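You operate a simulated robot arm through the tools that you are given. There is no shell and no other tool. Be economical: measure what you need, move in short steps, check, and stop when the job is done.

You run a simulated robot arm. Do the job below in one go: nothing can be reset, and whatever is moved stays where it is left.

TASK
Try both plug gauges in the bush marked TWO, then sort it.
Fine: go plug first; plugs back in their cups; good tray if the bore takes the go plug and stops the no-go plug, else rework tray; leave the other bushes.

The check looks at the end state, three seconds after you hand in, the way a careful person would. Anything else that was tipped, shoved, dropped, spilled or broken makes it a failure.

THE ROBOT
A 6-joint arm with a two-finger parallel gripper, fixed in place. Base frame: the origin is at the foot of the arm, x ahead of it, y to its left, z up; the work surface is at about z = 0.86. Lengths are in m, angles in degrees, forces in N, time in s.
With the tool pointing down near the work surface it reaches from about 0.36 to 0.76 m from the base axis. Its first joint turns from -66.0 to 66.0 degrees. Payload 2.45 kg.
The tool frame sits at the grasp point between the pads (the TCP): z along the fingers, y along the line on which they close. The tips reach 0.024 m beyond it. The gripper opens to 0.068 m. The fingers are 0.017 m wide and 0.01 m thick; the gripper's body (0.04 by 0.07 m) begins 0.041 m behind the TCP.
Orientation is that of the tool frame in the base frame, as a unit quaternion [w, x, y, z]. With the fingers straight down and closing along the base's y, the tool's x points along the base's -x, its y along +y and its z along -z.

THE INTERFACE
- The arm moves only by the tool drive_tool. Its argument "commands" is a list of rows, each an object (a shift or turn left out is 0, a gripper value left out holds the last) with "offset": the shift along the tool's x, y, z in units of 30 mm (1.0 is 30 mm), a list of three; "turn": the turn, a rotation vector about the tool's x, y, z in units of 8 degrees (1.0 is 8 degrees), a list of three. In form: [{"offset": [dx, dy, dz], "turn": [ax, ay, az]}, ...]. A call has 1 to 20 rows; each row shifts and turns the commanded pose from where the row before left it, along the tool's axes as they then stand. "jaw" is the opening, from 0 (shut) to 1 (fully open), set as the call begins (left out, the last holds). A call with a number of a shift or a turn outside -1 to 1 is refused whole. Each row takes 0.2 s and may step no farther than 0.05 m and 8.6 degrees from the row before; otherwise, or with a gripper value out of range, the whole call is refused. Where a pose cannot be reached the arm comes as near as it can. A force on the tool above 40 N (or 10 N above the force at the start of the call, whichever is more), or a blocked arm, ends the call early, and 0.2 s more pass. Each finger travels about 0.108 m/s and halts on what it meets, pressing with about 22 N; the grip force reading is that of the motor and also rises with nothing between the fingers. The clock runs only during rows and for 0.2 s after the last one: add rows that do not move to give the fingers time. It gives the time, the measured TCP pose, the force on the tool (base axes), the opening and the grip force at its end, in the units of the frame above (readings bear some noise), with the torque about the TCP (base axes, N m) and any sound that the robot's microphone picked up.
- Cameras (640 x 400 px; columns grow to the right, rows downward): "scene" is fixed at [0.1737, 0.4365, 1.4437]; the picture's right is [-0.57, -0.82, 0.00], its down [-0.62, 0.43, -0.65] and it looks along [0.54, -0.37, -0.76] (base axes); focal length 353 px, centre (320, 200). "wrist" rides on the gripper at [0.084, 0.011, -0.075] in the tool frame; the picture's right is [-0.13, 0.99, 0.00], its down [-0.60, -0.08, -0.79] and it looks along [-0.79, -0.10, 0.61] (tool axes); focal length 251 px, centre (320, 200). There is no depth. A picture from a camera that has moved, and an enlarged one, comes with that camera's place and axes in the base frame and with its lens.
- capture(camera): a new picture of that camera. The clock stands still meanwhile.
- inspect(camera, box): a new picture of the part [left, top, right, bottom] of that camera's present view, enlarged. The clock stands still meanwhile.
- close_job(): hands the job in; it is judged then, once.

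Work in short steps. Places have to be worked out from the pictures, the camera data and where the tool is seen: move nearer, look again, correct. Check each grasp and each placing, and mend what went wrong. You have 120 turns and 76 pictures in all, those below and enlarged ones among them. Open the gripper and draw the arm clear of the work before you hand the job in, unless the task says otherwise; then end with one line.

The tools are called after ">>>" by a JSON object that holds its "fn" and its "kwargs". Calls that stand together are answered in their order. drive_tool: Moves the arm, as the interface text tells. Its arguments: {"type":"object","properties":{"commands":{"type":"array"},"jaw":{"type":"number"}},"required":["commands"]} The other tools are called the same way: capture (camera) takes a picture; inspect (camera, box) takes an enlarged picture of a part of a camera's view; close_job () hands the job in.

At the start:

```text
t: 0.0
eef_pos: [0.3454, 0.2665, 1.1745]
orientation: [0.0, 0.0, 1.0, 0.0]
ft_force: [0.0, -0.7, -0.8]
moment: [0.0, -0.03, -0.01]
width: 0.0681
grasp_force: 0.0
```

scene: 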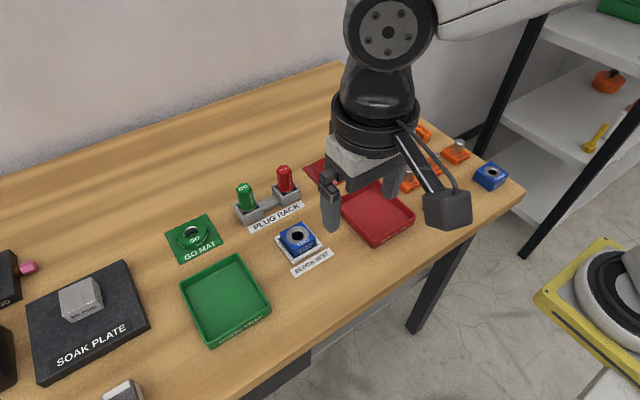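
wrist: 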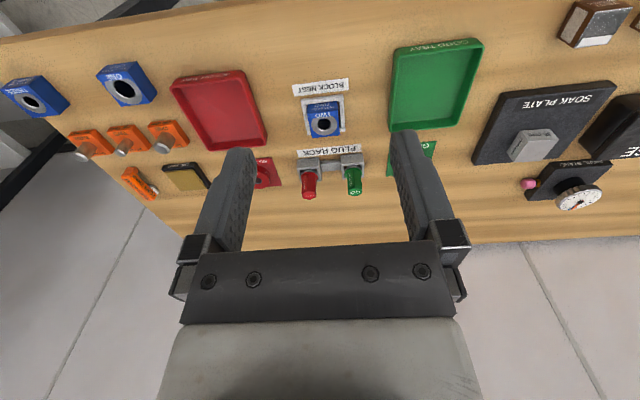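

I'll look closer at the work area to read the labels and locate the plugs, the bush marked TWO, and the trays.

>>> {"fn": "inspect", "kwargs": {"camera": "scene", "box": [160, 140, 420, 300]}}

>>> {"fn": "inspect", "kwargs": {"camera": "wrist", "box": [230, 60, 430, 200]}}

```text
2.46 times, centred on (290, 220) of scene
camera zoom: at [0.1737, 0.4365, 1.4437], right [-0.57, -0.82, 0.0], down [-0.62, 0.43, -0.65], along [0.54, -0.37, -0.76], focal length 869 px, centre (394, 151)
```

zoom: 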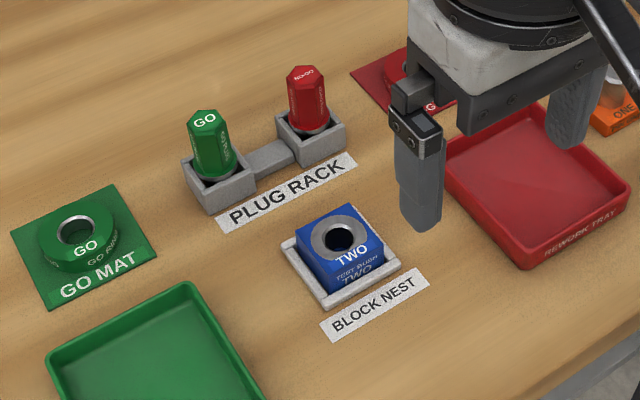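

```text
2.86 times, centred on (330, 130) of wrist
camera zoom: at [0.2613, 0.2767, 1.2505], right [0.13, 0.99, 0.0], down [0.6, -0.08, 0.79], along [0.79, -0.1, -0.61], focal length 718 px, centre (291, 400)
```

zoom: 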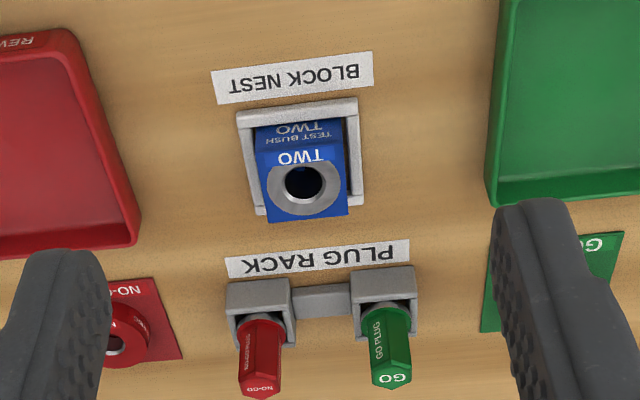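

The GO plug top triangulates to about (0.632, 0.296, 0.955), the NO-GO plug to (0.630, 0.208) and bush TWO's bore to (0.506, 0.253). I'll move above the GO plug, staying well clear, and look again.

>>> {"fn": "drive_tool", "kwargs": {"commands": [{"offset": [-0.9, 0.1, 0.415]}, {"offset": [-0.9, 0.1, 0.415]}, {"offset": [-0.9, 0.1, 0.415]}, {"offset": [-0.9, 0.1, 0.415]}, {"offset": [-0.9, 0.1, 0.415]}, {"offset": [-0.9, 0.1, 0.415]}, {"offset": [-0.9, 0.1, 0.415]}, {"offset": [-0.9, 0.1, 0.415]}, {"offset": [-0.9, 0.1, 0.2]}, {"offset": [-0.9, 0.1, 0.2]}, {"offset": [0, 0, 0]}], "jaw": 1}}

>>> {"fn": "capture", "kwargs": {"camera": "wrist"}}

>>> {"fn": "capture", "kwargs": {"camera": "scene"}}

```text
t: 2.4
eef_pos: [0.6136, 0.2934, 1.0644]
orientation: [0.0, 0.0, 1.0, 0.0]
ft_force: [-0.4, 0.5, 0.5]
moment: [0.01, 0.0, -0.01]
width: 0.0682
grasp_force: 0.1
```

```text
71 pictures are left
camera wrist: at [0.5299, 0.3059, 1.1401], right [0.13, 0.99, 0.0], down [0.6, -0.08, 0.79], along [0.79, -0.1, -0.61], focal length 251 px, centre (320, 200)
```

wrist: 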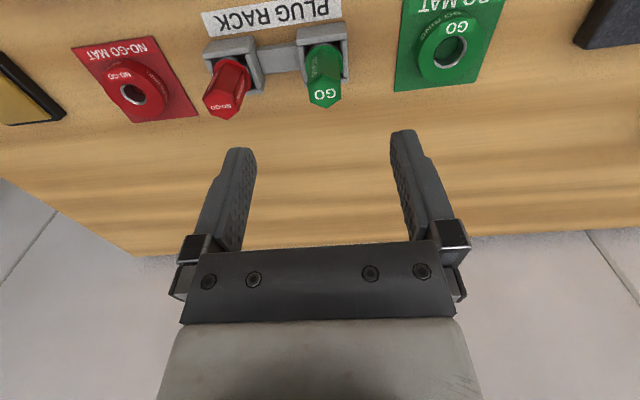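

```text
70 pictures are left
```

scene: 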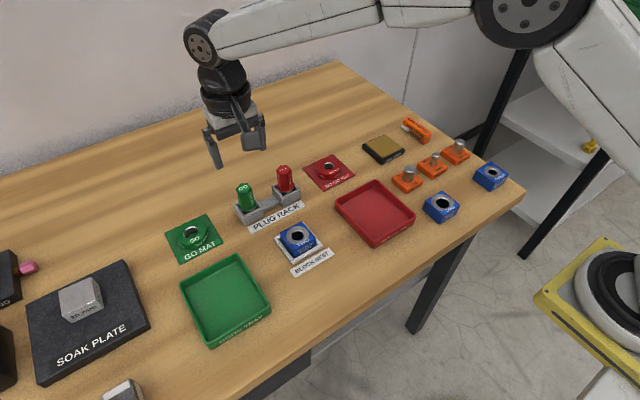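

From the wrist view, the GO plug top is near (0.636, 0.296). I'm enlarging the view to get the plugs' hex orientation and centres.

>>> {"fn": "inspect", "kwargs": {"camera": "wrist", "box": [190, 10, 370, 130]}}

>>> {"fn": "inspect", "kwargs": {"camera": "scene", "box": [220, 150, 340, 270]}}

```text
3.33 times, centred on (280, 70) of wrist
camera zoom: at [0.5299, 0.3059, 1.1401], right [0.13, 0.99, 0.0], down [0.6, -0.08, 0.79], along [0.79, -0.1, -0.61], focal length 838 px, centre (453, 633)
```

zoom: 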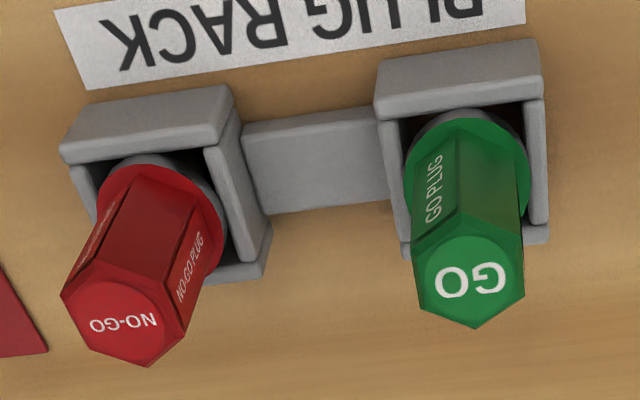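

```text
3.33 times, centred on (280, 210) of scene
camera zoom: at [0.1737, 0.4365, 1.4437], right [-0.57, -0.82, 0.0], down [-0.62, 0.43, -0.65], along [0.54, -0.37, -0.76], focal length 1177 px, centre (453, 167)
```

zoom: 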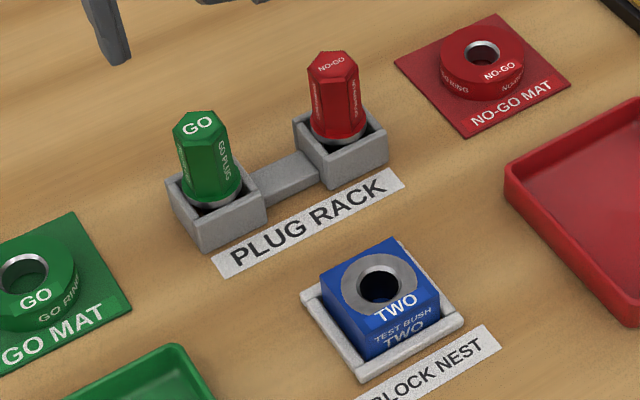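

The GO plug's flats face ±y, so the current yaw fits, while the NO-GO plug looks turned about 30°. I'll centre over GO at about (0.633, 0.2955), drop to z≈0.99 with the tips still above the plug, and check.

>>> {"fn": "drive_tool", "kwargs": {"commands": [{"offset": [-0.65, 0.07, 0]}, {"offset": [0, 0, 0.8]}, {"offset": [0, 0, 0.8]}, {"offset": [0, 0, 0.6]}, {"offset": [0, 0, 0]}]}}

>>> {"fn": "capture", "kwargs": {"camera": "wrist"}}

>>> {"fn": "inspect", "kwargs": {"camera": "scene", "box": [190, 130, 310, 230]}}

```text
t: 3.6
eef_pos: [0.6346, 0.2995, 0.9964]
orientation: [0.001, 0.0, 1.0, -0.001]
ft_force: [0.2, -0.2, 1.4]
moment: [-0.02, 0.01, -0.01]
width: 0.0678
grasp_force: 0.1
```

```text
67 pictures are left
camera wrist: at [0.5497, 0.311, 1.0737], right [0.13, 0.99, 0.0], down [0.6, -0.08, 0.79], along [0.79, -0.1, -0.61], focal length 251 px, centre (320, 200)
```

wrist: 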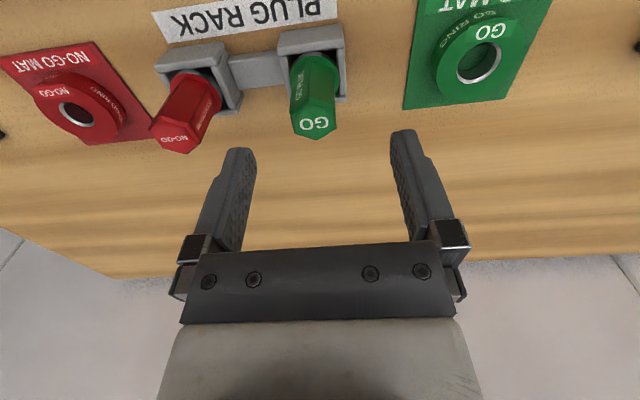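

```text
4.00 times, centred on (250, 180) of scene
camera zoom: at [0.1737, 0.4365, 1.4437], right [-0.57, -0.82, 0.0], down [-0.62, 0.43, -0.65], along [0.54, -0.37, -0.76], focal length 1412 px, centre (600, 280)
```

zoom: 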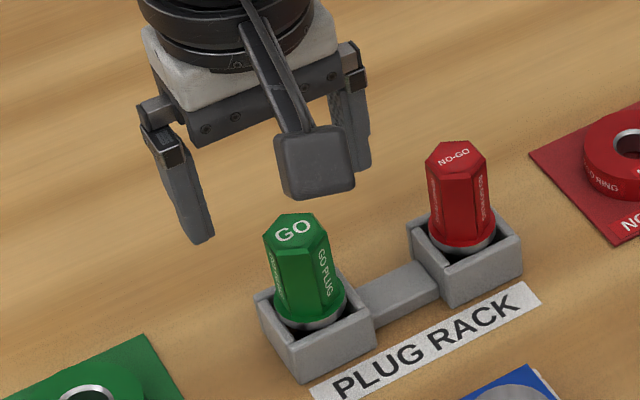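

GO's axis looks about 2.5 mm to −y of the TCP and is aligned in x. I'll correct that and descend to about z 0.938 with the jaw still open.

>>> {"fn": "drive_tool", "kwargs": {"commands": [{"offset": [0, -0.085, 0]}, {"offset": [0, 0, 0.7]}, {"offset": [0, 0, 0.7]}, {"offset": [0, 0, 0.55]}, {"offset": [0, 0, 0]}]}}

>>> {"fn": "capture", "kwargs": {"camera": "wrist"}}

>>> {"fn": "inspect", "kwargs": {"camera": "scene", "box": [190, 140, 310, 240]}}

```text
t: 4.8
eef_pos: [0.6356, 0.2958, 0.9394]
orientation: [0.0, 0.0, 1.0, 0.0]
ft_force: [0.0, 0.2, 0.2]
moment: [0.0, 0.01, -0.02]
width: 0.0679
grasp_force: 0.0
```

```text
65 pictures are left
camera wrist: at [0.5516, 0.3066, 1.0151], right [0.13, 0.99, 0.0], down [0.6, -0.08, 0.79], along [0.79, -0.1, -0.61], focal length 251 px, centre (320, 200)
```

wrist: 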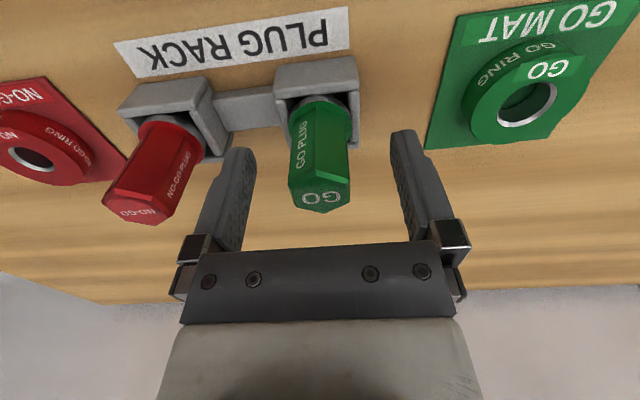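

```text
4.00 times, centred on (250, 190) of scene
camera zoom: at [0.1737, 0.4365, 1.4437], right [-0.57, -0.82, 0.0], down [-0.62, 0.43, -0.65], along [0.54, -0.37, -0.76], focal length 1412 px, centre (600, 240)
```

zoom: 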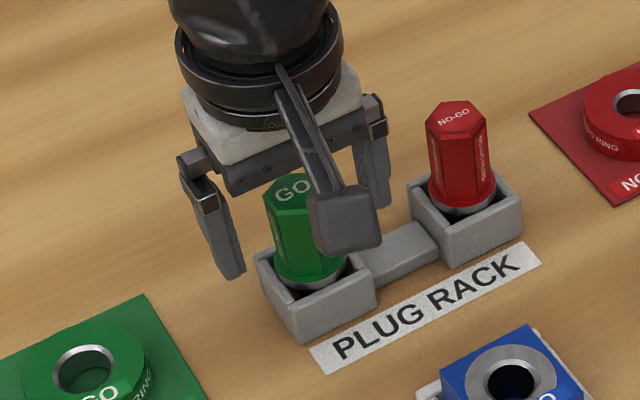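

Combining the views, the plug top fits best at about (0.640, 0.2955, 0.945), slightly lower and further out than I first judged. I'll move +4 mm in x and 12 mm down, and look before closing.

>>> {"fn": "drive_tool", "kwargs": {"commands": [{"offset": [-0.14, 0, 0]}, {"offset": [0, 0, 0.4]}, {"offset": [0, 0, 0]}]}}

>>> {"fn": "inspect", "kwargs": {"camera": "wrist", "box": [220, 60, 420, 260]}}

>>> {"fn": "inspect", "kwargs": {"camera": "scene", "box": [210, 160, 300, 240]}}

```text
t: 5.6
eef_pos: [0.6407, 0.2951, 0.9257]
orientation: [0.001, 0.0, 1.0, 0.0]
ft_force: [0.7, 0.1, -0.4]
moment: [-0.02, -0.01, 0.01]
width: 0.0676
grasp_force: 0.2
```

```text
2.00 times, centred on (320, 160) of wrist
camera zoom: at [0.5557, 0.3057, 1.0018], right [0.13, 0.99, 0.0], down [0.6, -0.08, 0.79], along [0.79, -0.1, -0.61], focal length 503 px, centre (320, 280)
```

zoom: 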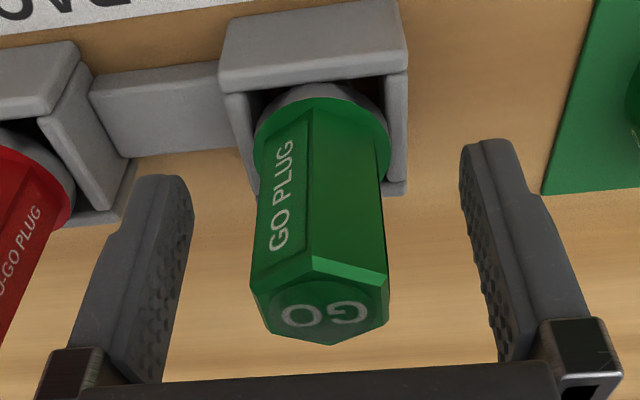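

```text
5.00 times, centred on (255, 200) of scene
camera zoom: at [0.1737, 0.4365, 1.4437], right [-0.57, -0.82, 0.0], down [-0.62, 0.43, -0.65], along [0.54, -0.37, -0.76], focal length 1766 px, centre (645, 200)
```

zoom: 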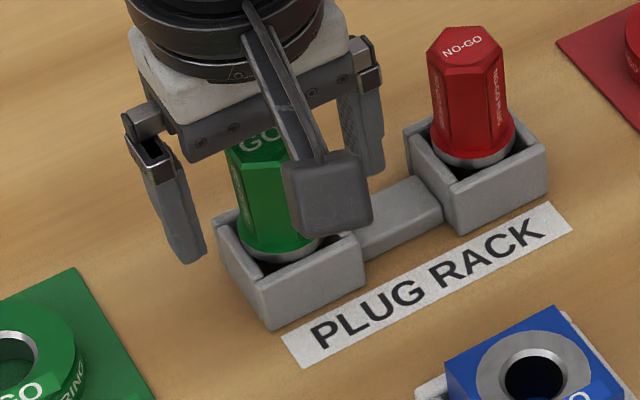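

The GO plug stands centred between the pads, with its top at about z 0.945. I'm closing on it.

>>> {"fn": "drive_tool", "kwargs": {"commands": [{"offset": [0, 0, 0]}, {"offset": [0, 0, 0]}, {"offset": [0, 0, 0]}], "jaw": 0}}

>>> {"fn": "inspect", "kwargs": {"camera": "wrist", "box": [220, 60, 420, 260]}}

```text
t: 6.4
eef_pos: [0.6398, 0.2953, 0.9253]
orientation: [0.0, 0.0, 1.0, -0.001]
ft_force: [-0.2, 0.5, 0.3]
moment: [-0.01, -0.01, 0.01]
width: 0.0267
grasp_force: 21.9
```

```text
2.00 times, centred on (320, 160) of wrist
camera zoom: at [0.5556, 0.3058, 1.0019], right [0.13, 0.99, 0.0], down [0.6, -0.08, 0.79], along [0.79, -0.1, -0.61], focal length 503 px, centre (320, 280)
```

zoom: 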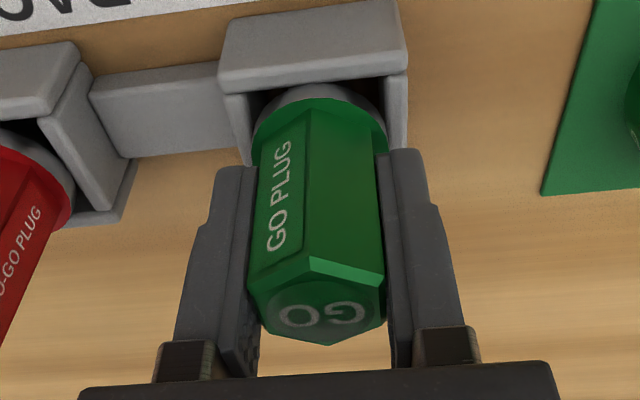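

Gripped on the flats at 26.7 mm and 22 N. I'm lifting about 90 mm straight up and looking at the pin.

>>> {"fn": "drive_tool", "kwargs": {"commands": [{"offset": [0, 0, -0.4]}, {"offset": [0, 0, -0.6]}, {"offset": [0, 0, -1]}, {"offset": [0, 0, -1]}, {"offset": [0, 0, 0]}]}}

>>> {"fn": "capture", "kwargs": {"camera": "wrist"}}

>>> {"fn": "inspect", "kwargs": {"camera": "scene", "box": [200, 110, 340, 270]}}

```text
t: 7.6
eef_pos: [0.6405, 0.2949, 1.0155]
orientation: [0.0, 0.0, 1.0, 0.0]
ft_force: [-0.4, -0.6, -1.9]
moment: [0.01, 0.0, -0.02]
width: 0.027
grasp_force: 22.1
```

```text
60 pictures are left
camera wrist: at [0.5567, 0.3059, 1.0921], right [0.13, 0.99, 0.0], down [0.6, -0.08, 0.79], along [0.79, -0.1, -0.61], focal length 251 px, centre (320, 200)
```

wrist: 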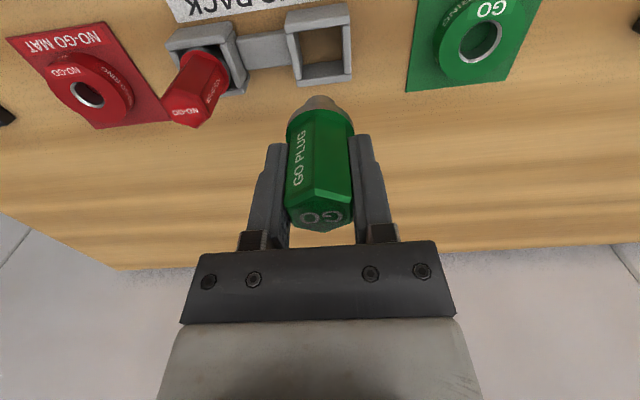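

```text
2.50 times, centred on (270, 190) of scene
camera zoom: at [0.1737, 0.4365, 1.4436], right [-0.57, -0.82, 0.0], down [-0.62, 0.43, -0.65], along [0.54, -0.37, -0.76], focal length 883 px, centre (445, 225)
```

zoom: 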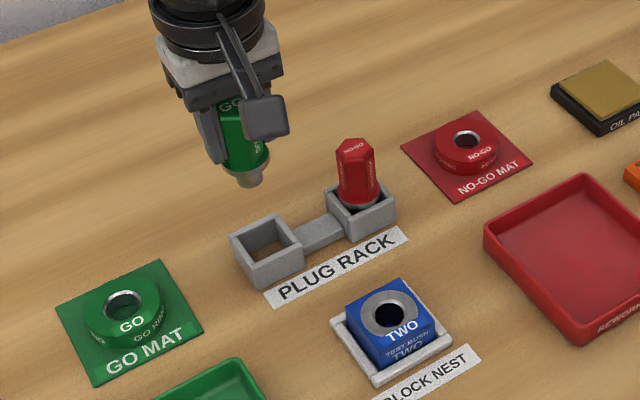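

The GO plug is held straight. Its pin tip is about 62 mm below the TCP, and the bush bore is near (0.512, 0.250) with its top at z≈0.90. I'm moving over it at this height and measuring there.

>>> {"fn": "drive_tool", "kwargs": {"commands": [{"offset": [0.86, -0.3, 0]}, {"offset": [0.86, -0.3, 0]}, {"offset": [0.86, -0.3, 0]}, {"offset": [0.86, -0.3, 0]}, {"offset": [0.85, -0.3, 0]}, {"offset": [0, 0, 0]}, {"offset": [0, 0, 0]}]}}

>>> {"fn": "capture", "kwargs": {"camera": "wrist"}}

>>> {"fn": "inspect", "kwargs": {"camera": "scene", "box": [250, 170, 350, 270]}}

```text
t: 9.2
eef_pos: [0.5079, 0.2516, 1.0154]
orientation: [0.0, 0.0, 1.0, 0.0]
ft_force: [0.0, 0.0, -1.4]
moment: [-0.02, 0.01, 0.02]
width: 0.0272
grasp_force: 22.5
```

```text
58 pictures are left
camera wrist: at [0.4245, 0.2626, 1.0915], right [0.13, 0.99, 0.0], down [0.6, -0.08, 0.79], along [0.79, -0.1, -0.61], focal length 251 px, centre (320, 200)
```

wrist: 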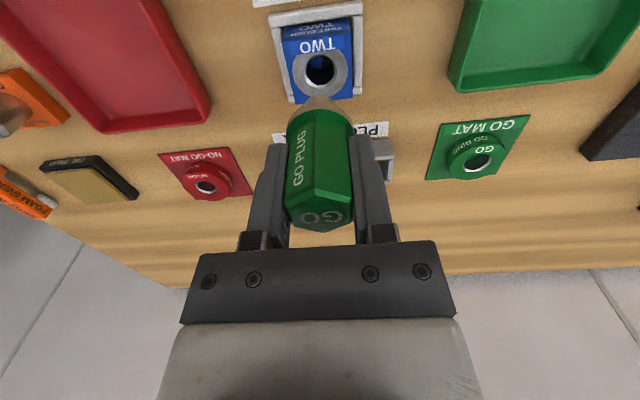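

```text
4.00 times, centred on (300, 220) of scene
camera zoom: at [0.1737, 0.4365, 1.4436], right [-0.57, -0.82, 0.0], down [-0.62, 0.43, -0.65], along [0.54, -0.37, -0.76], focal length 1412 px, centre (400, 120)
```

zoom: 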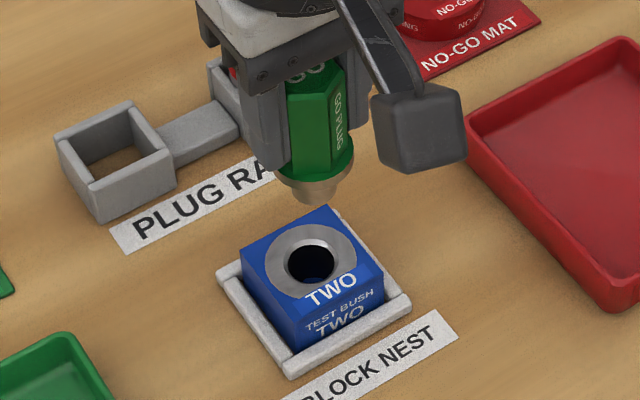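

The bore resolves to about (0.5145, 0.2508, 0.900), and the pin axis is at (0.508, 0.2516). I'm shifting +6 mm in x and lowering until the tip is about 8 mm above the bush, then checking alignment.

>>> {"fn": "drive_tool", "kwargs": {"commands": [{"offset": [-0.2, -0.02, 0]}, {"offset": [0, 0, 0.7]}, {"offset": [0, 0, 0.7]}, {"offset": [0, 0, 0.1]}, {"offset": [0, 0, 0]}]}}

>>> {"fn": "inspect", "kwargs": {"camera": "wrist", "box": [250, 30, 390, 130]}}

>>> {"fn": "inspect", "kwargs": {"camera": "scene", "box": [265, 190, 345, 260]}}

```text
t: 10.4
eef_pos: [0.5165, 0.2495, 0.9713]
orientation: [0.001, 0.0, 1.0, 0.001]
ft_force: [-0.4, 0.0, -1.7]
moment: [-0.02, 0.02, 0.02]
width: 0.0269
grasp_force: 21.9
```

```text
4.00 times, centred on (320, 80) of wrist
camera zoom: at [0.4321, 0.26, 1.0468], right [0.13, 0.99, 0.0], down [0.6, -0.08, 0.79], along [0.79, -0.1, -0.61], focal length 1006 px, centre (320, 680)
```

zoom: 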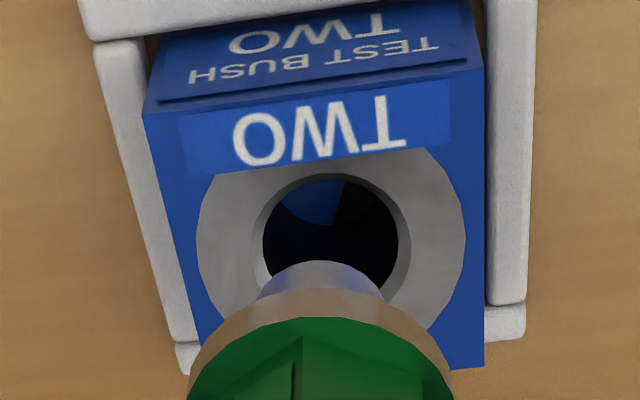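

```text
5.71 times, centred on (305, 225) of scene
camera zoom: at [0.1737, 0.4365, 1.4436], right [-0.57, -0.82, 0.0], down [-0.62, 0.43, -0.65], along [0.54, -0.37, -0.76], focal length 2018 px, centre (406, 57)
```

zoom: 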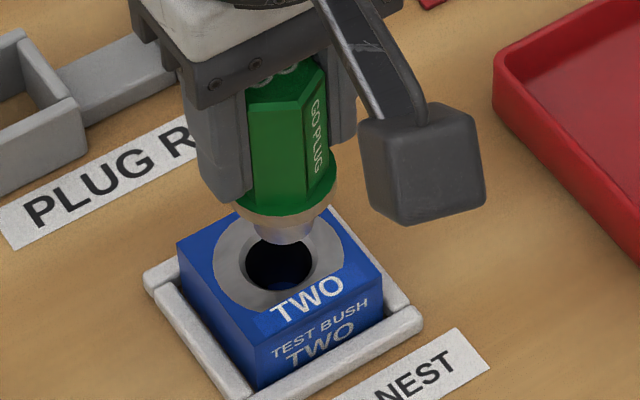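

There seems to be a few mm of misalignment, with the bore toward −x and slightly +y, but the two views disagree a little. I'm zooming in tighter on both to measure it.

>>> {"fn": "inspect", "kwargs": {"camera": "scene", "box": [280, 200, 320, 240]}}

>>> {"fn": "inspect", "kwargs": {"camera": "wrist", "box": [285, 55, 355, 125]}}

```text
10.00 times, centred on (300, 220) of scene
camera zoom: at [0.1737, 0.4365, 1.4436], right [-0.57, -0.82, 0.0], down [-0.62, 0.43, -0.65], along [0.54, -0.37, -0.76], focal length 3531 px, centre (520, 0)
```

zoom: 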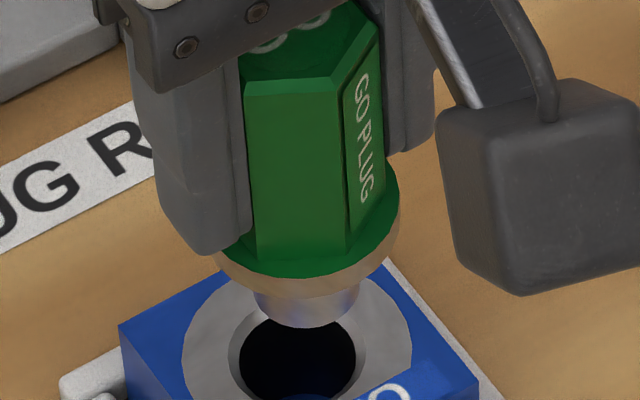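

```text
5.71 times, centred on (320, 90) of wrist
camera zoom: at [0.4321, 0.26, 1.0468], right [0.13, 0.99, 0.0], down [0.6, -0.08, 0.79], along [0.79, -0.1, -0.61], focal length 1437 px, centre (320, 829)
```

zoom: 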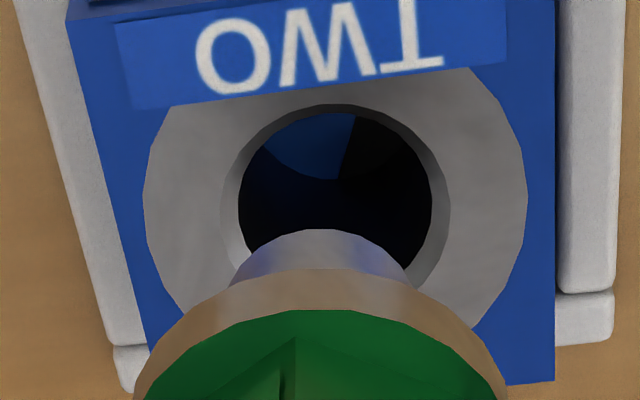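

The height ambiguity matters, so I'll turn the tool about its own axis to bring the wrist camera to the +y side. From there the x offset shows directly as a sideways shift.

>>> {"fn": "drive_tool", "kwargs": {"commands": [{"offset": [0, 0, -0.3]}, {"turn": [0, 0, 1]}, {"turn": [0, 0, 1]}, {"turn": [0, 0, 1]}, {"turn": [0, 0, 1]}, {"turn": [0, 0, 1]}, {"turn": [0, 0, 1]}, {"turn": [0, 0, 1]}, {"turn": [0, 0, 1]}, {"turn": [0, 0, 1]}, {"turn": [0, 0, 1]}, {"turn": [0, 0, 1]}, {"turn": [0, 0, 0.25]}, {"offset": [0, 0, 0]}, {"offset": [0, 0, 0]}]}}

>>> {"fn": "capture", "kwargs": {"camera": "wrist"}}

>>> {"fn": "inspect", "kwargs": {"camera": "wrist", "box": [285, 55, 355, 125]}}

```text
t: 13.6
eef_pos: [0.5152, 0.2492, 0.9802]
orientation: [0.001, 0.707, 0.707, 0.0]
ft_force: [-0.3, -0.1, -1.6]
moment: [-0.02, 0.01, 0.0]
width: 0.027
grasp_force: 21.8
```

```text
52 pictures are left
camera wrist: at [0.5274, 0.3331, 1.0564], right [0.99, -0.13, 0.0], down [-0.08, -0.6, 0.79], along [-0.1, -0.79, -0.61], focal length 251 px, centre (320, 200)
```

wrist: 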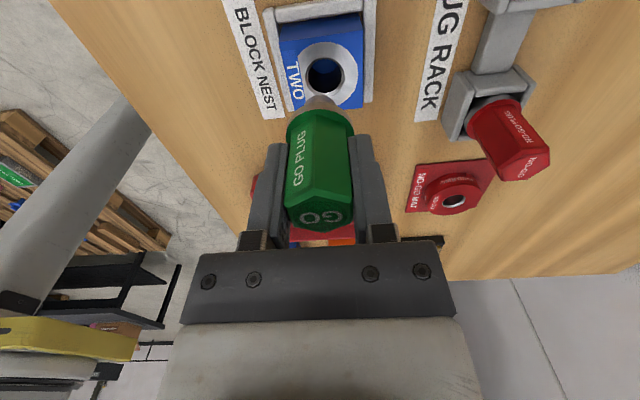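

```text
5.71 times, centred on (320, 90) of wrist
camera zoom: at [0.5274, 0.3331, 1.0564], right [0.99, -0.13, 0.0], down [-0.08, -0.6, 0.79], along [-0.1, -0.79, -0.61], focal length 1437 px, centre (320, 829)
```

zoom: 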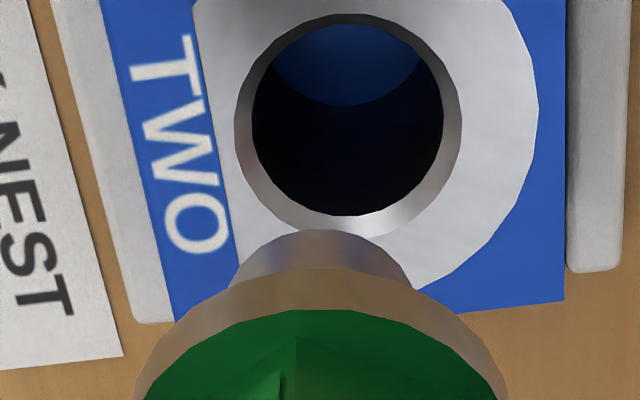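

The side view settles it: the bore is +3.4 mm in x and +1.2 mm in y from the pin, and the bush top is at z≈0.886. I'm applying that, lowering 20 mm (tip about 12 mm above), and rechecking.

>>> {"fn": "drive_tool", "kwargs": {"commands": [{"offset": [0.04, 0.113, 0]}, {"offset": [0, 0, 0.67]}, {"offset": [0, 0, 0]}, {"offset": [0, 0, 0]}]}}

>>> {"fn": "inspect", "kwargs": {"camera": "wrist", "box": [285, 55, 355, 125]}}

>>> {"fn": "inspect", "kwargs": {"camera": "scene", "box": [275, 200, 325, 250]}}

```text
t: 14.6
eef_pos: [0.5191, 0.2513, 0.9614]
orientation: [0.0, 0.707, 0.708, 0.0]
ft_force: [0.0, 0.3, -1.3]
moment: [0.01, 0.06, 0.01]
width: 0.027
grasp_force: 22.2
```

```text
5.71 times, centred on (320, 90) of wrist
camera zoom: at [0.5301, 0.3359, 1.0364], right [0.99, -0.13, 0.0], down [-0.08, -0.6, 0.79], along [-0.1, -0.79, -0.61], focal length 1437 px, centre (320, 829)
```

zoom: 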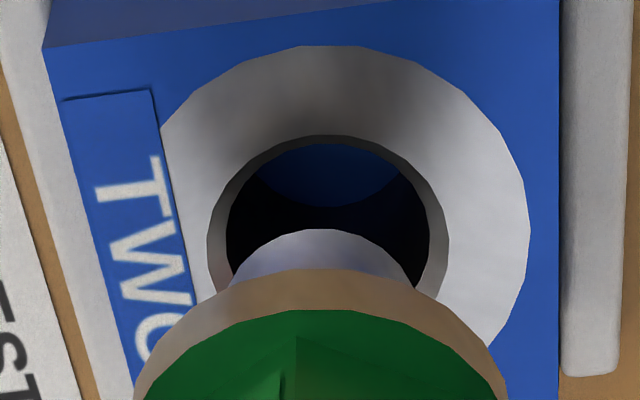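

```text
8.00 times, centred on (300, 225) of scene
camera zoom: at [0.1737, 0.4365, 1.4436], right [-0.57, -0.82, 0.0], down [-0.62, 0.43, -0.65], along [0.54, -0.37, -0.76], focal length 2825 px, centre (480, 0)
```

zoom: 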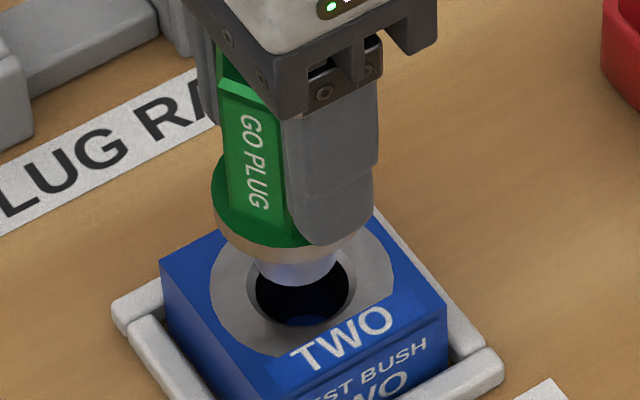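

The x offset is down to about +0.7 mm. I'm nudging that out, turning back to the original yaw, and checking y.

>>> {"fn": "drive_tool", "kwargs": {"commands": [{"offset": [0, 0.022, 0]}, {"turn": [0, 0, -1]}, {"turn": [0, 0, -1]}, {"turn": [0, 0, -1]}, {"turn": [0, 0, -1]}, {"turn": [0, 0, -1]}, {"turn": [0, 0, -1]}, {"turn": [0, 0, -1]}, {"turn": [0, 0, -1]}, {"turn": [0, 0, -1]}, {"turn": [0, 0, -1]}, {"turn": [0, 0, -1]}, {"turn": [0, 0, -0.25]}, {"offset": [0, 0, 0]}, {"offset": [0, 0, 0]}]}}

>>> {"fn": "inspect", "kwargs": {"camera": "wrist", "box": [285, 55, 355, 125]}}

>>> {"fn": "inspect", "kwargs": {"camera": "scene", "box": [275, 200, 325, 250]}}

```text
t: 17.8
eef_pos: [0.5212, 0.2517, 0.9615]
orientation: [0.001, -0.001, 1.0, 0.0]
ft_force: [-0.4, 0.2, -1.0]
moment: [-0.03, 0.0, -0.02]
width: 0.0269
grasp_force: 22.0
```

```text
5.71 times, centred on (320, 90) of wrist
camera zoom: at [0.4365, 0.2624, 1.0372], right [0.13, 0.99, 0.0], down [0.6, -0.08, 0.79], along [0.79, -0.1, -0.61], focal length 1437 px, centre (320, 829)
```

zoom: 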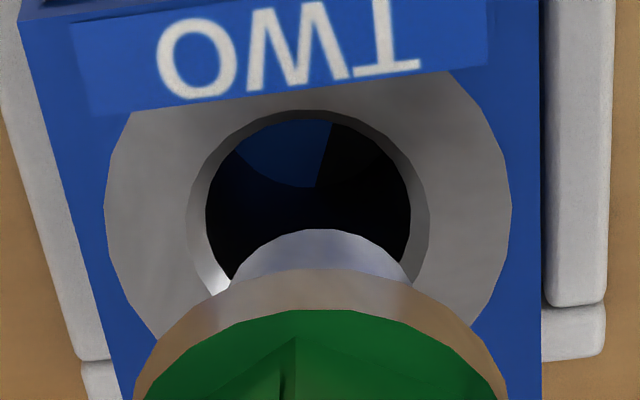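

```text
8.00 times, centred on (300, 225) of scene
camera zoom: at [0.1737, 0.4365, 1.4436], right [-0.57, -0.82, 0.0], down [-0.62, 0.43, -0.65], along [0.54, -0.37, -0.76], focal length 2825 px, centre (480, 0)
```

zoom: 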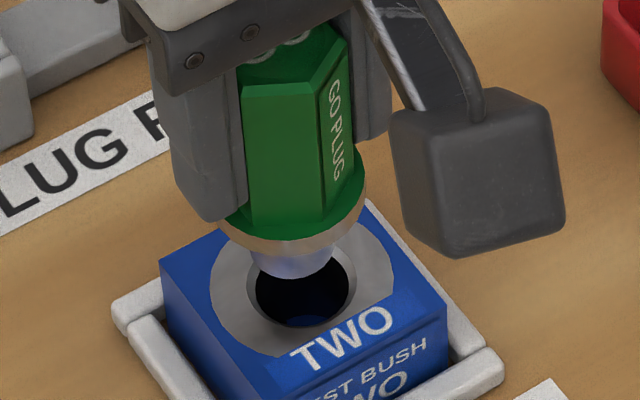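

The bore now reads about 1.1 mm to −y and about 1 mm to −x of the pin. I'm correcting and lowering 6 mm to re-measure closer.

>>> {"fn": "drive_tool", "kwargs": {"commands": [{"offset": [0.03, -0.037, 0]}, {"offset": [0, 0, 0.2]}, {"offset": [0, 0, 0]}, {"offset": [0, 0, 0]}]}}

>>> {"fn": "inspect", "kwargs": {"camera": "wrist", "box": [285, 55, 355, 125]}}

>>> {"fn": "inspect", "kwargs": {"camera": "scene", "box": [280, 205, 320, 245]}}

```text
t: 18.8
eef_pos: [0.5186, 0.2495, 0.9542]
orientation: [0.001, 0.0, 1.0, 0.0]
ft_force: [0.0, 0.5, -1.7]
moment: [-0.02, 0.0, 0.0]
width: 0.0269
grasp_force: 22.0
```

```text
5.71 times, centred on (320, 90) of wrist
camera zoom: at [0.4349, 0.2608, 1.0308], right [0.13, 0.99, 0.0], down [0.6, -0.08, 0.79], along [0.79, -0.1, -0.61], focal length 1437 px, centre (320, 829)
```

zoom: 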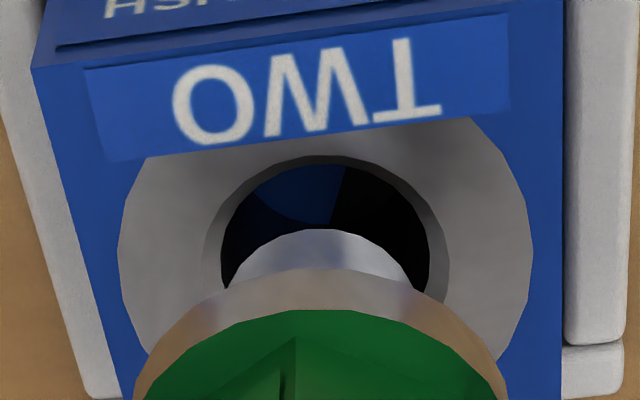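

```text
10.00 times, centred on (300, 225) of scene
camera zoom: at [0.1737, 0.4365, 1.4436], right [-0.57, -0.82, 0.0], down [-0.62, 0.43, -0.65], along [0.54, -0.37, -0.76], focal length 3531 px, centre (520, -50)
```

zoom: 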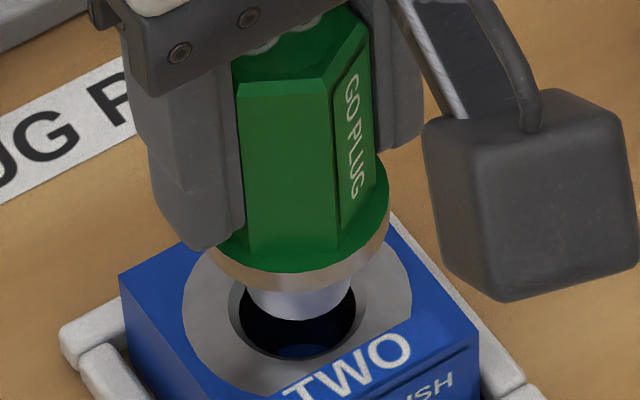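

Nearly aligned, with the remainder about +0.6 mm x and +0.4 mm y. I'm correcting and descending slowly 10 mm to start entering the chamfer, watching the force.

>>> {"fn": "drive_tool", "kwargs": {"commands": [{"offset": [-0.02, 0.012, 0]}, {"offset": [0, 0, 0.1]}, {"offset": [0, 0, 0.1]}, {"offset": [0, 0, 0.05]}, {"offset": [0, 0, 0.03]}, {"offset": [0, 0, 0.03]}, {"offset": [0, 0, 0.03]}, {"offset": [0, 0, 0]}]}}

>>> {"fn": "inspect", "kwargs": {"camera": "wrist", "box": [285, 55, 355, 125]}}

>>> {"fn": "inspect", "kwargs": {"camera": "scene", "box": [280, 205, 320, 245]}}

```text
t: 20.6
eef_pos: [0.5202, 0.2506, 0.9454]
orientation: [0.0, 0.0, 1.0, 0.0]
ft_force: [0.2, 0.1, -2.1]
moment: [-0.04, 0.0, 0.01]
width: 0.0268
grasp_force: 22.1
```

```text
5.71 times, centred on (320, 90) of wrist
camera zoom: at [0.4359, 0.2617, 1.0209], right [0.13, 0.99, 0.0], down [0.6, -0.08, 0.79], along [0.79, -0.1, -0.61], focal length 1437 px, centre (320, 829)
```

zoom: 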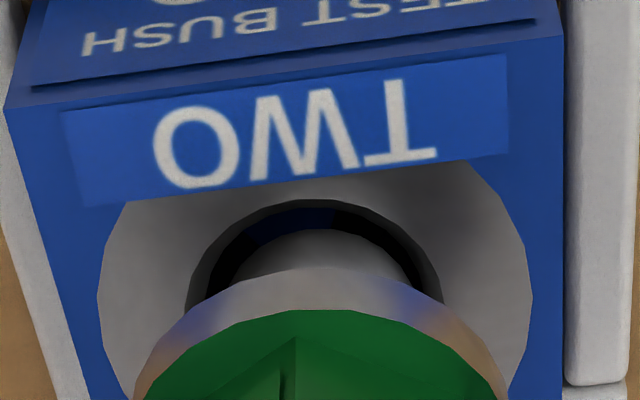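

```text
10.00 times, centred on (300, 225) of scene
camera zoom: at [0.1737, 0.4365, 1.4436], right [-0.57, -0.82, 0.0], down [-0.62, 0.43, -0.65], along [0.54, -0.37, -0.76], focal length 3531 px, centre (520, -50)
```

zoom: 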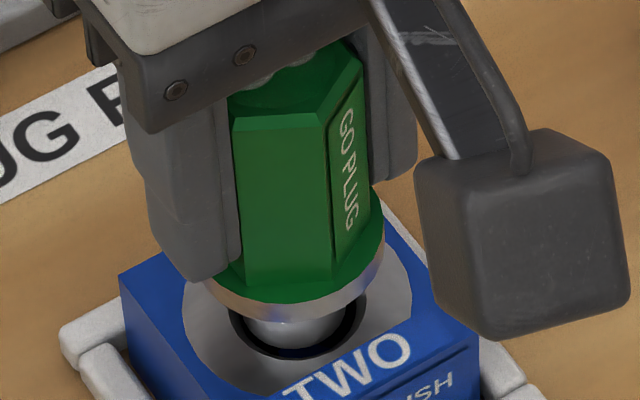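

The tip is at the mouth with no contact. It now reads about −0.9 mm x and −0.4 mm y, so I'm making a slightly reduced correction before going deeper.

>>> {"fn": "drive_tool", "kwargs": {"commands": [{"offset": [0.02, -0.011, 0]}, {"offset": [0, 0, 0]}, {"offset": [0, 0, 0]}]}}

>>> {"fn": "inspect", "kwargs": {"camera": "wrist", "box": [285, 55, 355, 125]}}

>>> {"fn": "inspect", "kwargs": {"camera": "scene", "box": [280, 210, 320, 250]}}

```text
t: 21.4
eef_pos: [0.5186, 0.2502, 0.9447]
orientation: [0.0, -0.001, 1.0, 0.0]
ft_force: [0.1, -0.4, -0.9]
moment: [0.01, -0.01, 0.01]
width: 0.0266
grasp_force: 22.0
```

```text
5.71 times, centred on (320, 90) of wrist
camera zoom: at [0.435, 0.2613, 1.0206], right [0.13, 0.99, 0.0], down [0.6, -0.08, 0.79], along [0.79, -0.1, -0.61], focal length 1437 px, centre (320, 829)
```

zoom: 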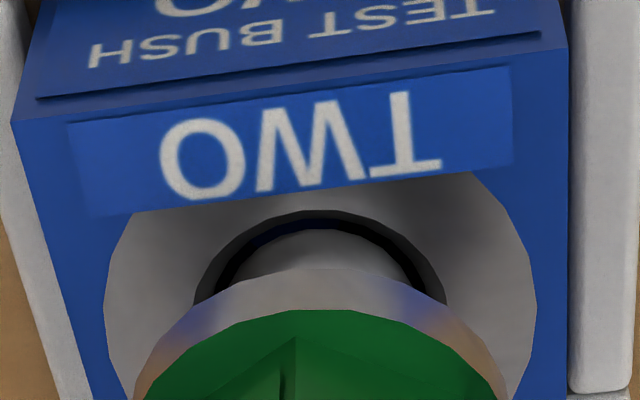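

```text
10.00 times, centred on (300, 230) of scene
camera zoom: at [0.1737, 0.4365, 1.4436], right [-0.57, -0.82, 0.0], down [-0.62, 0.43, -0.65], along [0.54, -0.37, -0.76], focal length 3531 px, centre (520, -100)
```

zoom: 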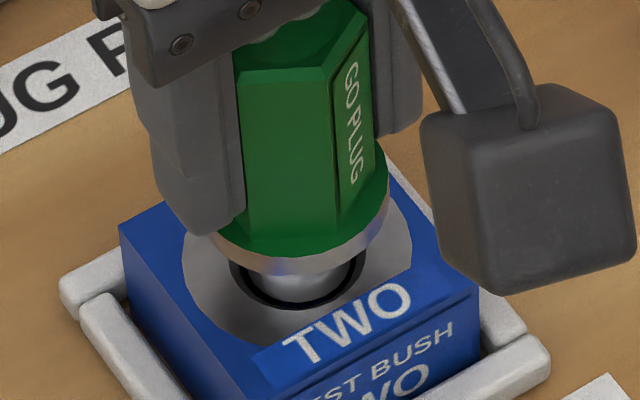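

Both views now show the pin concentric with the bore. I'm descending 8 mm gently.

>>> {"fn": "drive_tool", "kwargs": {"commands": [{"offset": [0, 0, 0.05]}, {"offset": [0, 0, 0.05]}, {"offset": [0, 0, 0.05]}, {"offset": [0, 0, 0.04]}, {"offset": [0, 0, 0.04]}, {"offset": [0, 0, 0.04]}, {"offset": [0, 0, 0]}]}}

>>> {"fn": "inspect", "kwargs": {"camera": "scene", "box": [280, 210, 320, 250]}}

```text
t: 23.0
eef_pos: [0.52, 0.2489, 0.9365]
orientation: [-0.001, 0.001, 1.0, 0.0]
ft_force: [0.5, -0.4, -2.0]
moment: [0.01, 0.0, 0.0]
width: 0.0271
grasp_force: 21.9
```

```text
10.00 times, centred on (300, 230) of scene
camera zoom: at [0.1737, 0.4365, 1.4436], right [-0.57, -0.82, 0.0], down [-0.62, 0.43, -0.65], along [0.54, -0.37, -0.76], focal length 3531 px, centre (520, -100)
```

zoom: 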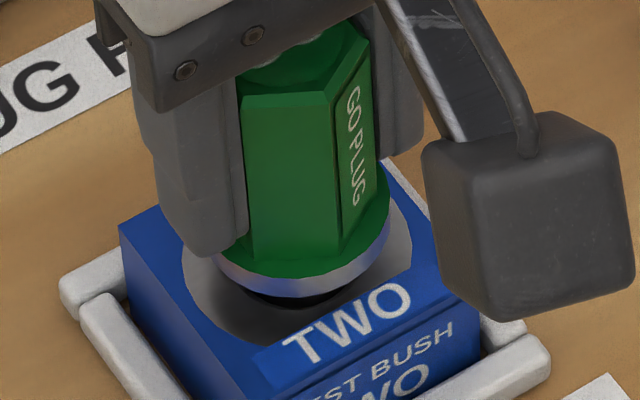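

There's no resistance so far, and the tip should be about 10 mm inside. I'm continuing down until the collar nears the bush face.

>>> {"fn": "drive_tool", "kwargs": {"commands": [{"offset": [0, 0, 0.05]}, {"offset": [0, 0, 0.05]}, {"offset": [0, 0, 0.05]}, {"offset": [0, 0, 0.05]}, {"offset": [0, 0, 0]}]}}

>>> {"fn": "inspect", "kwargs": {"camera": "scene", "box": [280, 210, 320, 250]}}

>>> {"fn": "inspect", "kwargs": {"camera": "wrist", "box": [270, 60, 370, 160]}}

```text
t: 24.2
eef_pos: [0.5197, 0.2496, 0.931]
orientation: [0.001, 0.0, 1.0, 0.0]
ft_force: [-0.8, 0.1, -1.5]
moment: [0.01, 0.02, -0.01]
width: 0.0266
grasp_force: 21.8
```

```text
10.00 times, centred on (300, 230) of scene
camera zoom: at [0.1737, 0.4365, 1.4436], right [-0.57, -0.82, 0.0], down [-0.62, 0.43, -0.65], along [0.54, -0.37, -0.76], focal length 3531 px, centre (520, -100)
```

zoom: 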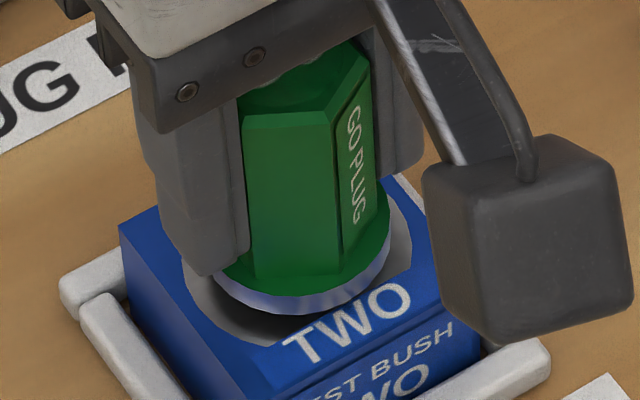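

```text
4.00 times, centred on (320, 110) of wrist
camera zoom: at [0.4356, 0.261, 1.007], right [0.13, 0.99, 0.0], down [0.6, -0.08, 0.79], along [0.79, -0.1, -0.61], focal length 1006 px, centre (320, 560)
```

zoom: 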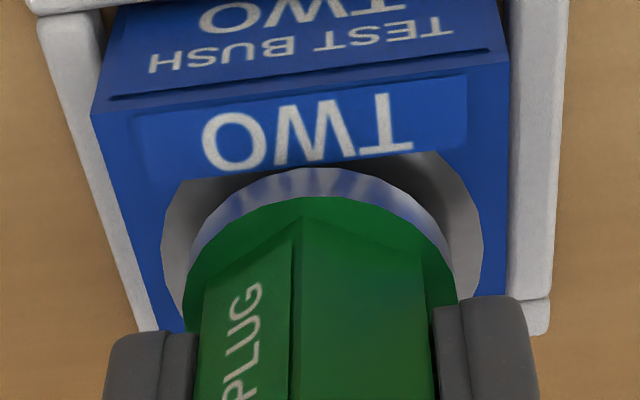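

Still free. I'm going on in 1 mm steps to find where the collar seats.

>>> {"fn": "drive_tool", "kwargs": {"commands": [{"offset": [0, 0, 0.035]}, {"offset": [0, 0, 0.035]}, {"offset": [0, 0, 0.035]}, {"offset": [0, 0, 0]}]}}

>>> {"fn": "inspect", "kwargs": {"camera": "scene", "box": [280, 210, 320, 250]}}

```text
t: 25.2
eef_pos: [0.5215, 0.2499, 0.9268]
orientation: [-0.001, 0.0, 1.0, 0.0]
ft_force: [0.3, -0.1, -2.2]
moment: [-0.07, 0.0, -0.02]
width: 0.0265
grasp_force: 21.7
```

```text
10.00 times, centred on (300, 230) of scene
camera zoom: at [0.1737, 0.4365, 1.4436], right [-0.57, -0.82, 0.0], down [-0.62, 0.43, -0.65], along [0.54, -0.37, -0.76], focal length 3531 px, centre (520, -100)
```

zoom: 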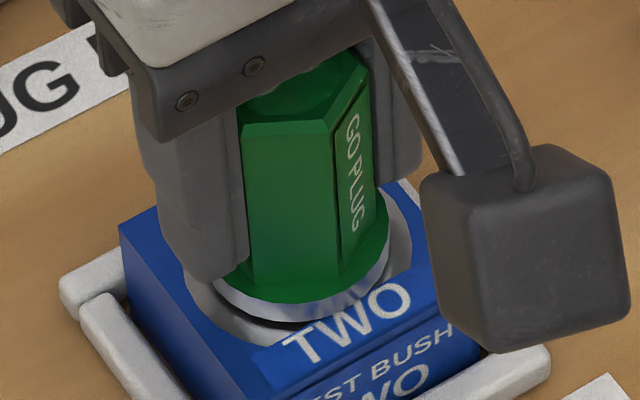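

>>> {"fn": "drive_tool", "kwargs": {"commands": [{"offset": [0, 0, 0.03]}, {"offset": [0, 0, 0.03]}, {"offset": [0, 0, 0.03]}, {"offset": [0, 0, 0]}]}}

>>> {"fn": "inspect", "kwargs": {"camera": "scene", "box": [280, 210, 320, 250]}}

```text
t: 26.2
eef_pos: [0.5209, 0.2485, 0.9258]
orientation: [0.0, 0.0, 1.0, -0.001]
ft_force: [-3.7, -1.3, 7.2]
moment: [-0.08, 0.07, -0.02]
width: 0.0264
grasp_force: 21.8
```

```text
10.00 times, centred on (300, 230) of scene
camera zoom: at [0.1734, 0.4364, 1.4437], right [-0.57, -0.82, 0.0], down [-0.62, 0.43, -0.65], along [0.54, -0.37, -0.76], focal length 3531 px, centre (520, -100)
```

zoom: 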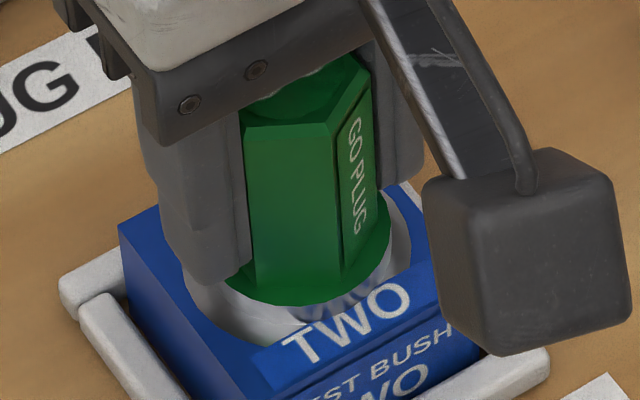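

The GO plug is fully seated: 7 N at z≈0.926 with the collar on the bush, so the bore takes it. I'm withdrawing straight up and then moving over its cup.

>>> {"fn": "drive_tool", "kwargs": {"commands": [{"offset": [0, 0, -0.1]}, {"offset": [0, 0, -0.3]}, {"offset": [0, 0, -0.5]}, {"offset": [0, 0, -0.75]}, {"offset": [0, 0, -0.75]}, {"offset": [0, 0, -0.65]}, {"offset": [-0.8, 0.303, 0]}, {"offset": [-0.8, 0.303, 0]}, {"offset": [-0.8, 0.303, 0]}, {"offset": [-0.8, 0.303, 0]}, {"offset": [-0.783, 0.305, 0]}, {"offset": [0, 0, 0]}, {"offset": [0, 0, 0]}]}}

>>> {"fn": "capture", "kwargs": {"camera": "wrist"}}

>>> {"fn": "inspect", "kwargs": {"camera": "scene", "box": [210, 130, 350, 270]}}

```text
t: 29.0
eef_pos: [0.639, 0.2964, 1.0162]
orientation: [0.0, 0.0, 1.0, -0.001]
ft_force: [0.1, -0.4, -1.7]
moment: [0.02, -0.01, -0.03]
width: 0.027
grasp_force: 22.1
```

```text
35 pictures are left
camera wrist: at [0.5558, 0.3075, 1.0923], right [0.13, 0.99, 0.0], down [0.6, -0.08, 0.79], along [0.79, -0.1, -0.61], focal length 251 px, centre (320, 200)
```

wrist: 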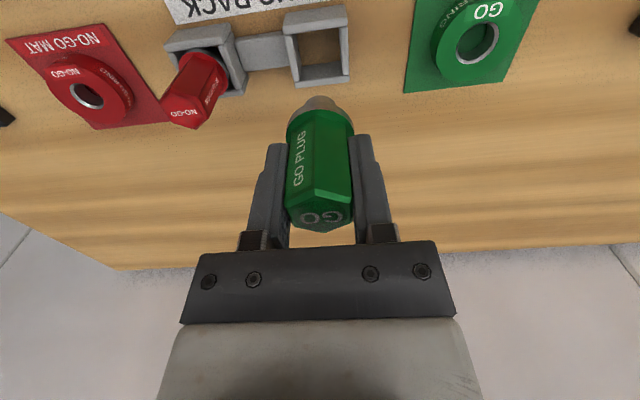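

```text
2.86 times, centred on (280, 200) of scene
camera zoom: at [0.1737, 0.4365, 1.4436], right [-0.57, -0.82, 0.0], down [-0.62, 0.43, -0.65], along [0.54, -0.37, -0.76], focal length 1009 px, centre (434, 200)
```

zoom: 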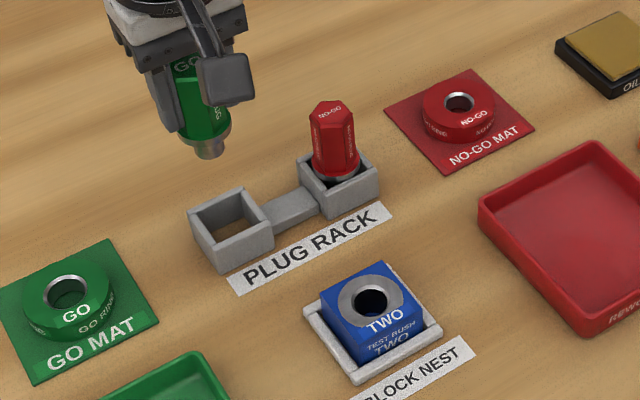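

The bush is undisturbed. Compared with the picture taken right after lifting, I'm about 1.5 mm too far in +y. I'm correcting, lowering to just above the cup, and checking.

>>> {"fn": "drive_tool", "kwargs": {"commands": [{"offset": [0, -0.05, 0]}, {"offset": [0, 0, 0.8]}, {"offset": [0, 0, 0.7]}, {"offset": [0, 0, 0]}, {"offset": [0, 0, 0]}]}}

>>> {"fn": "inspect", "kwargs": {"camera": "wrist", "box": [270, 50, 370, 150]}}

>>> {"fn": "inspect", "kwargs": {"camera": "scene", "box": [220, 160, 280, 230]}}

```text
t: 30.2
eef_pos: [0.6385, 0.2935, 0.9704]
orientation: [0.0, 0.0, 1.0, 0.0]
ft_force: [0.5, 0.1, -1.4]
moment: [0.0, 0.01, -0.01]
width: 0.0267
grasp_force: 22.1
```

```text
4.00 times, centred on (320, 100) of wrist
camera zoom: at [0.5549, 0.3045, 1.0472], right [0.13, 0.99, 0.0], down [0.6, -0.08, 0.79], along [0.79, -0.1, -0.61], focal length 1006 px, centre (320, 600)
```

zoom: 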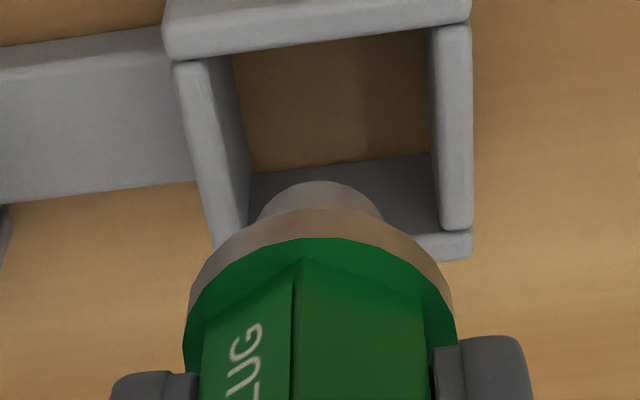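

```text
5.71 times, centred on (250, 195) of scene
camera zoom: at [0.1737, 0.4365, 1.4436], right [-0.57, -0.82, 0.0], down [-0.62, 0.43, -0.65], along [0.54, -0.37, -0.76], focal length 2018 px, centre (720, 229)
```

zoom: 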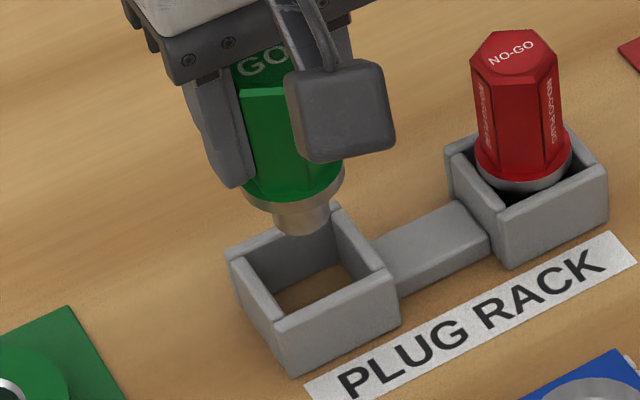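

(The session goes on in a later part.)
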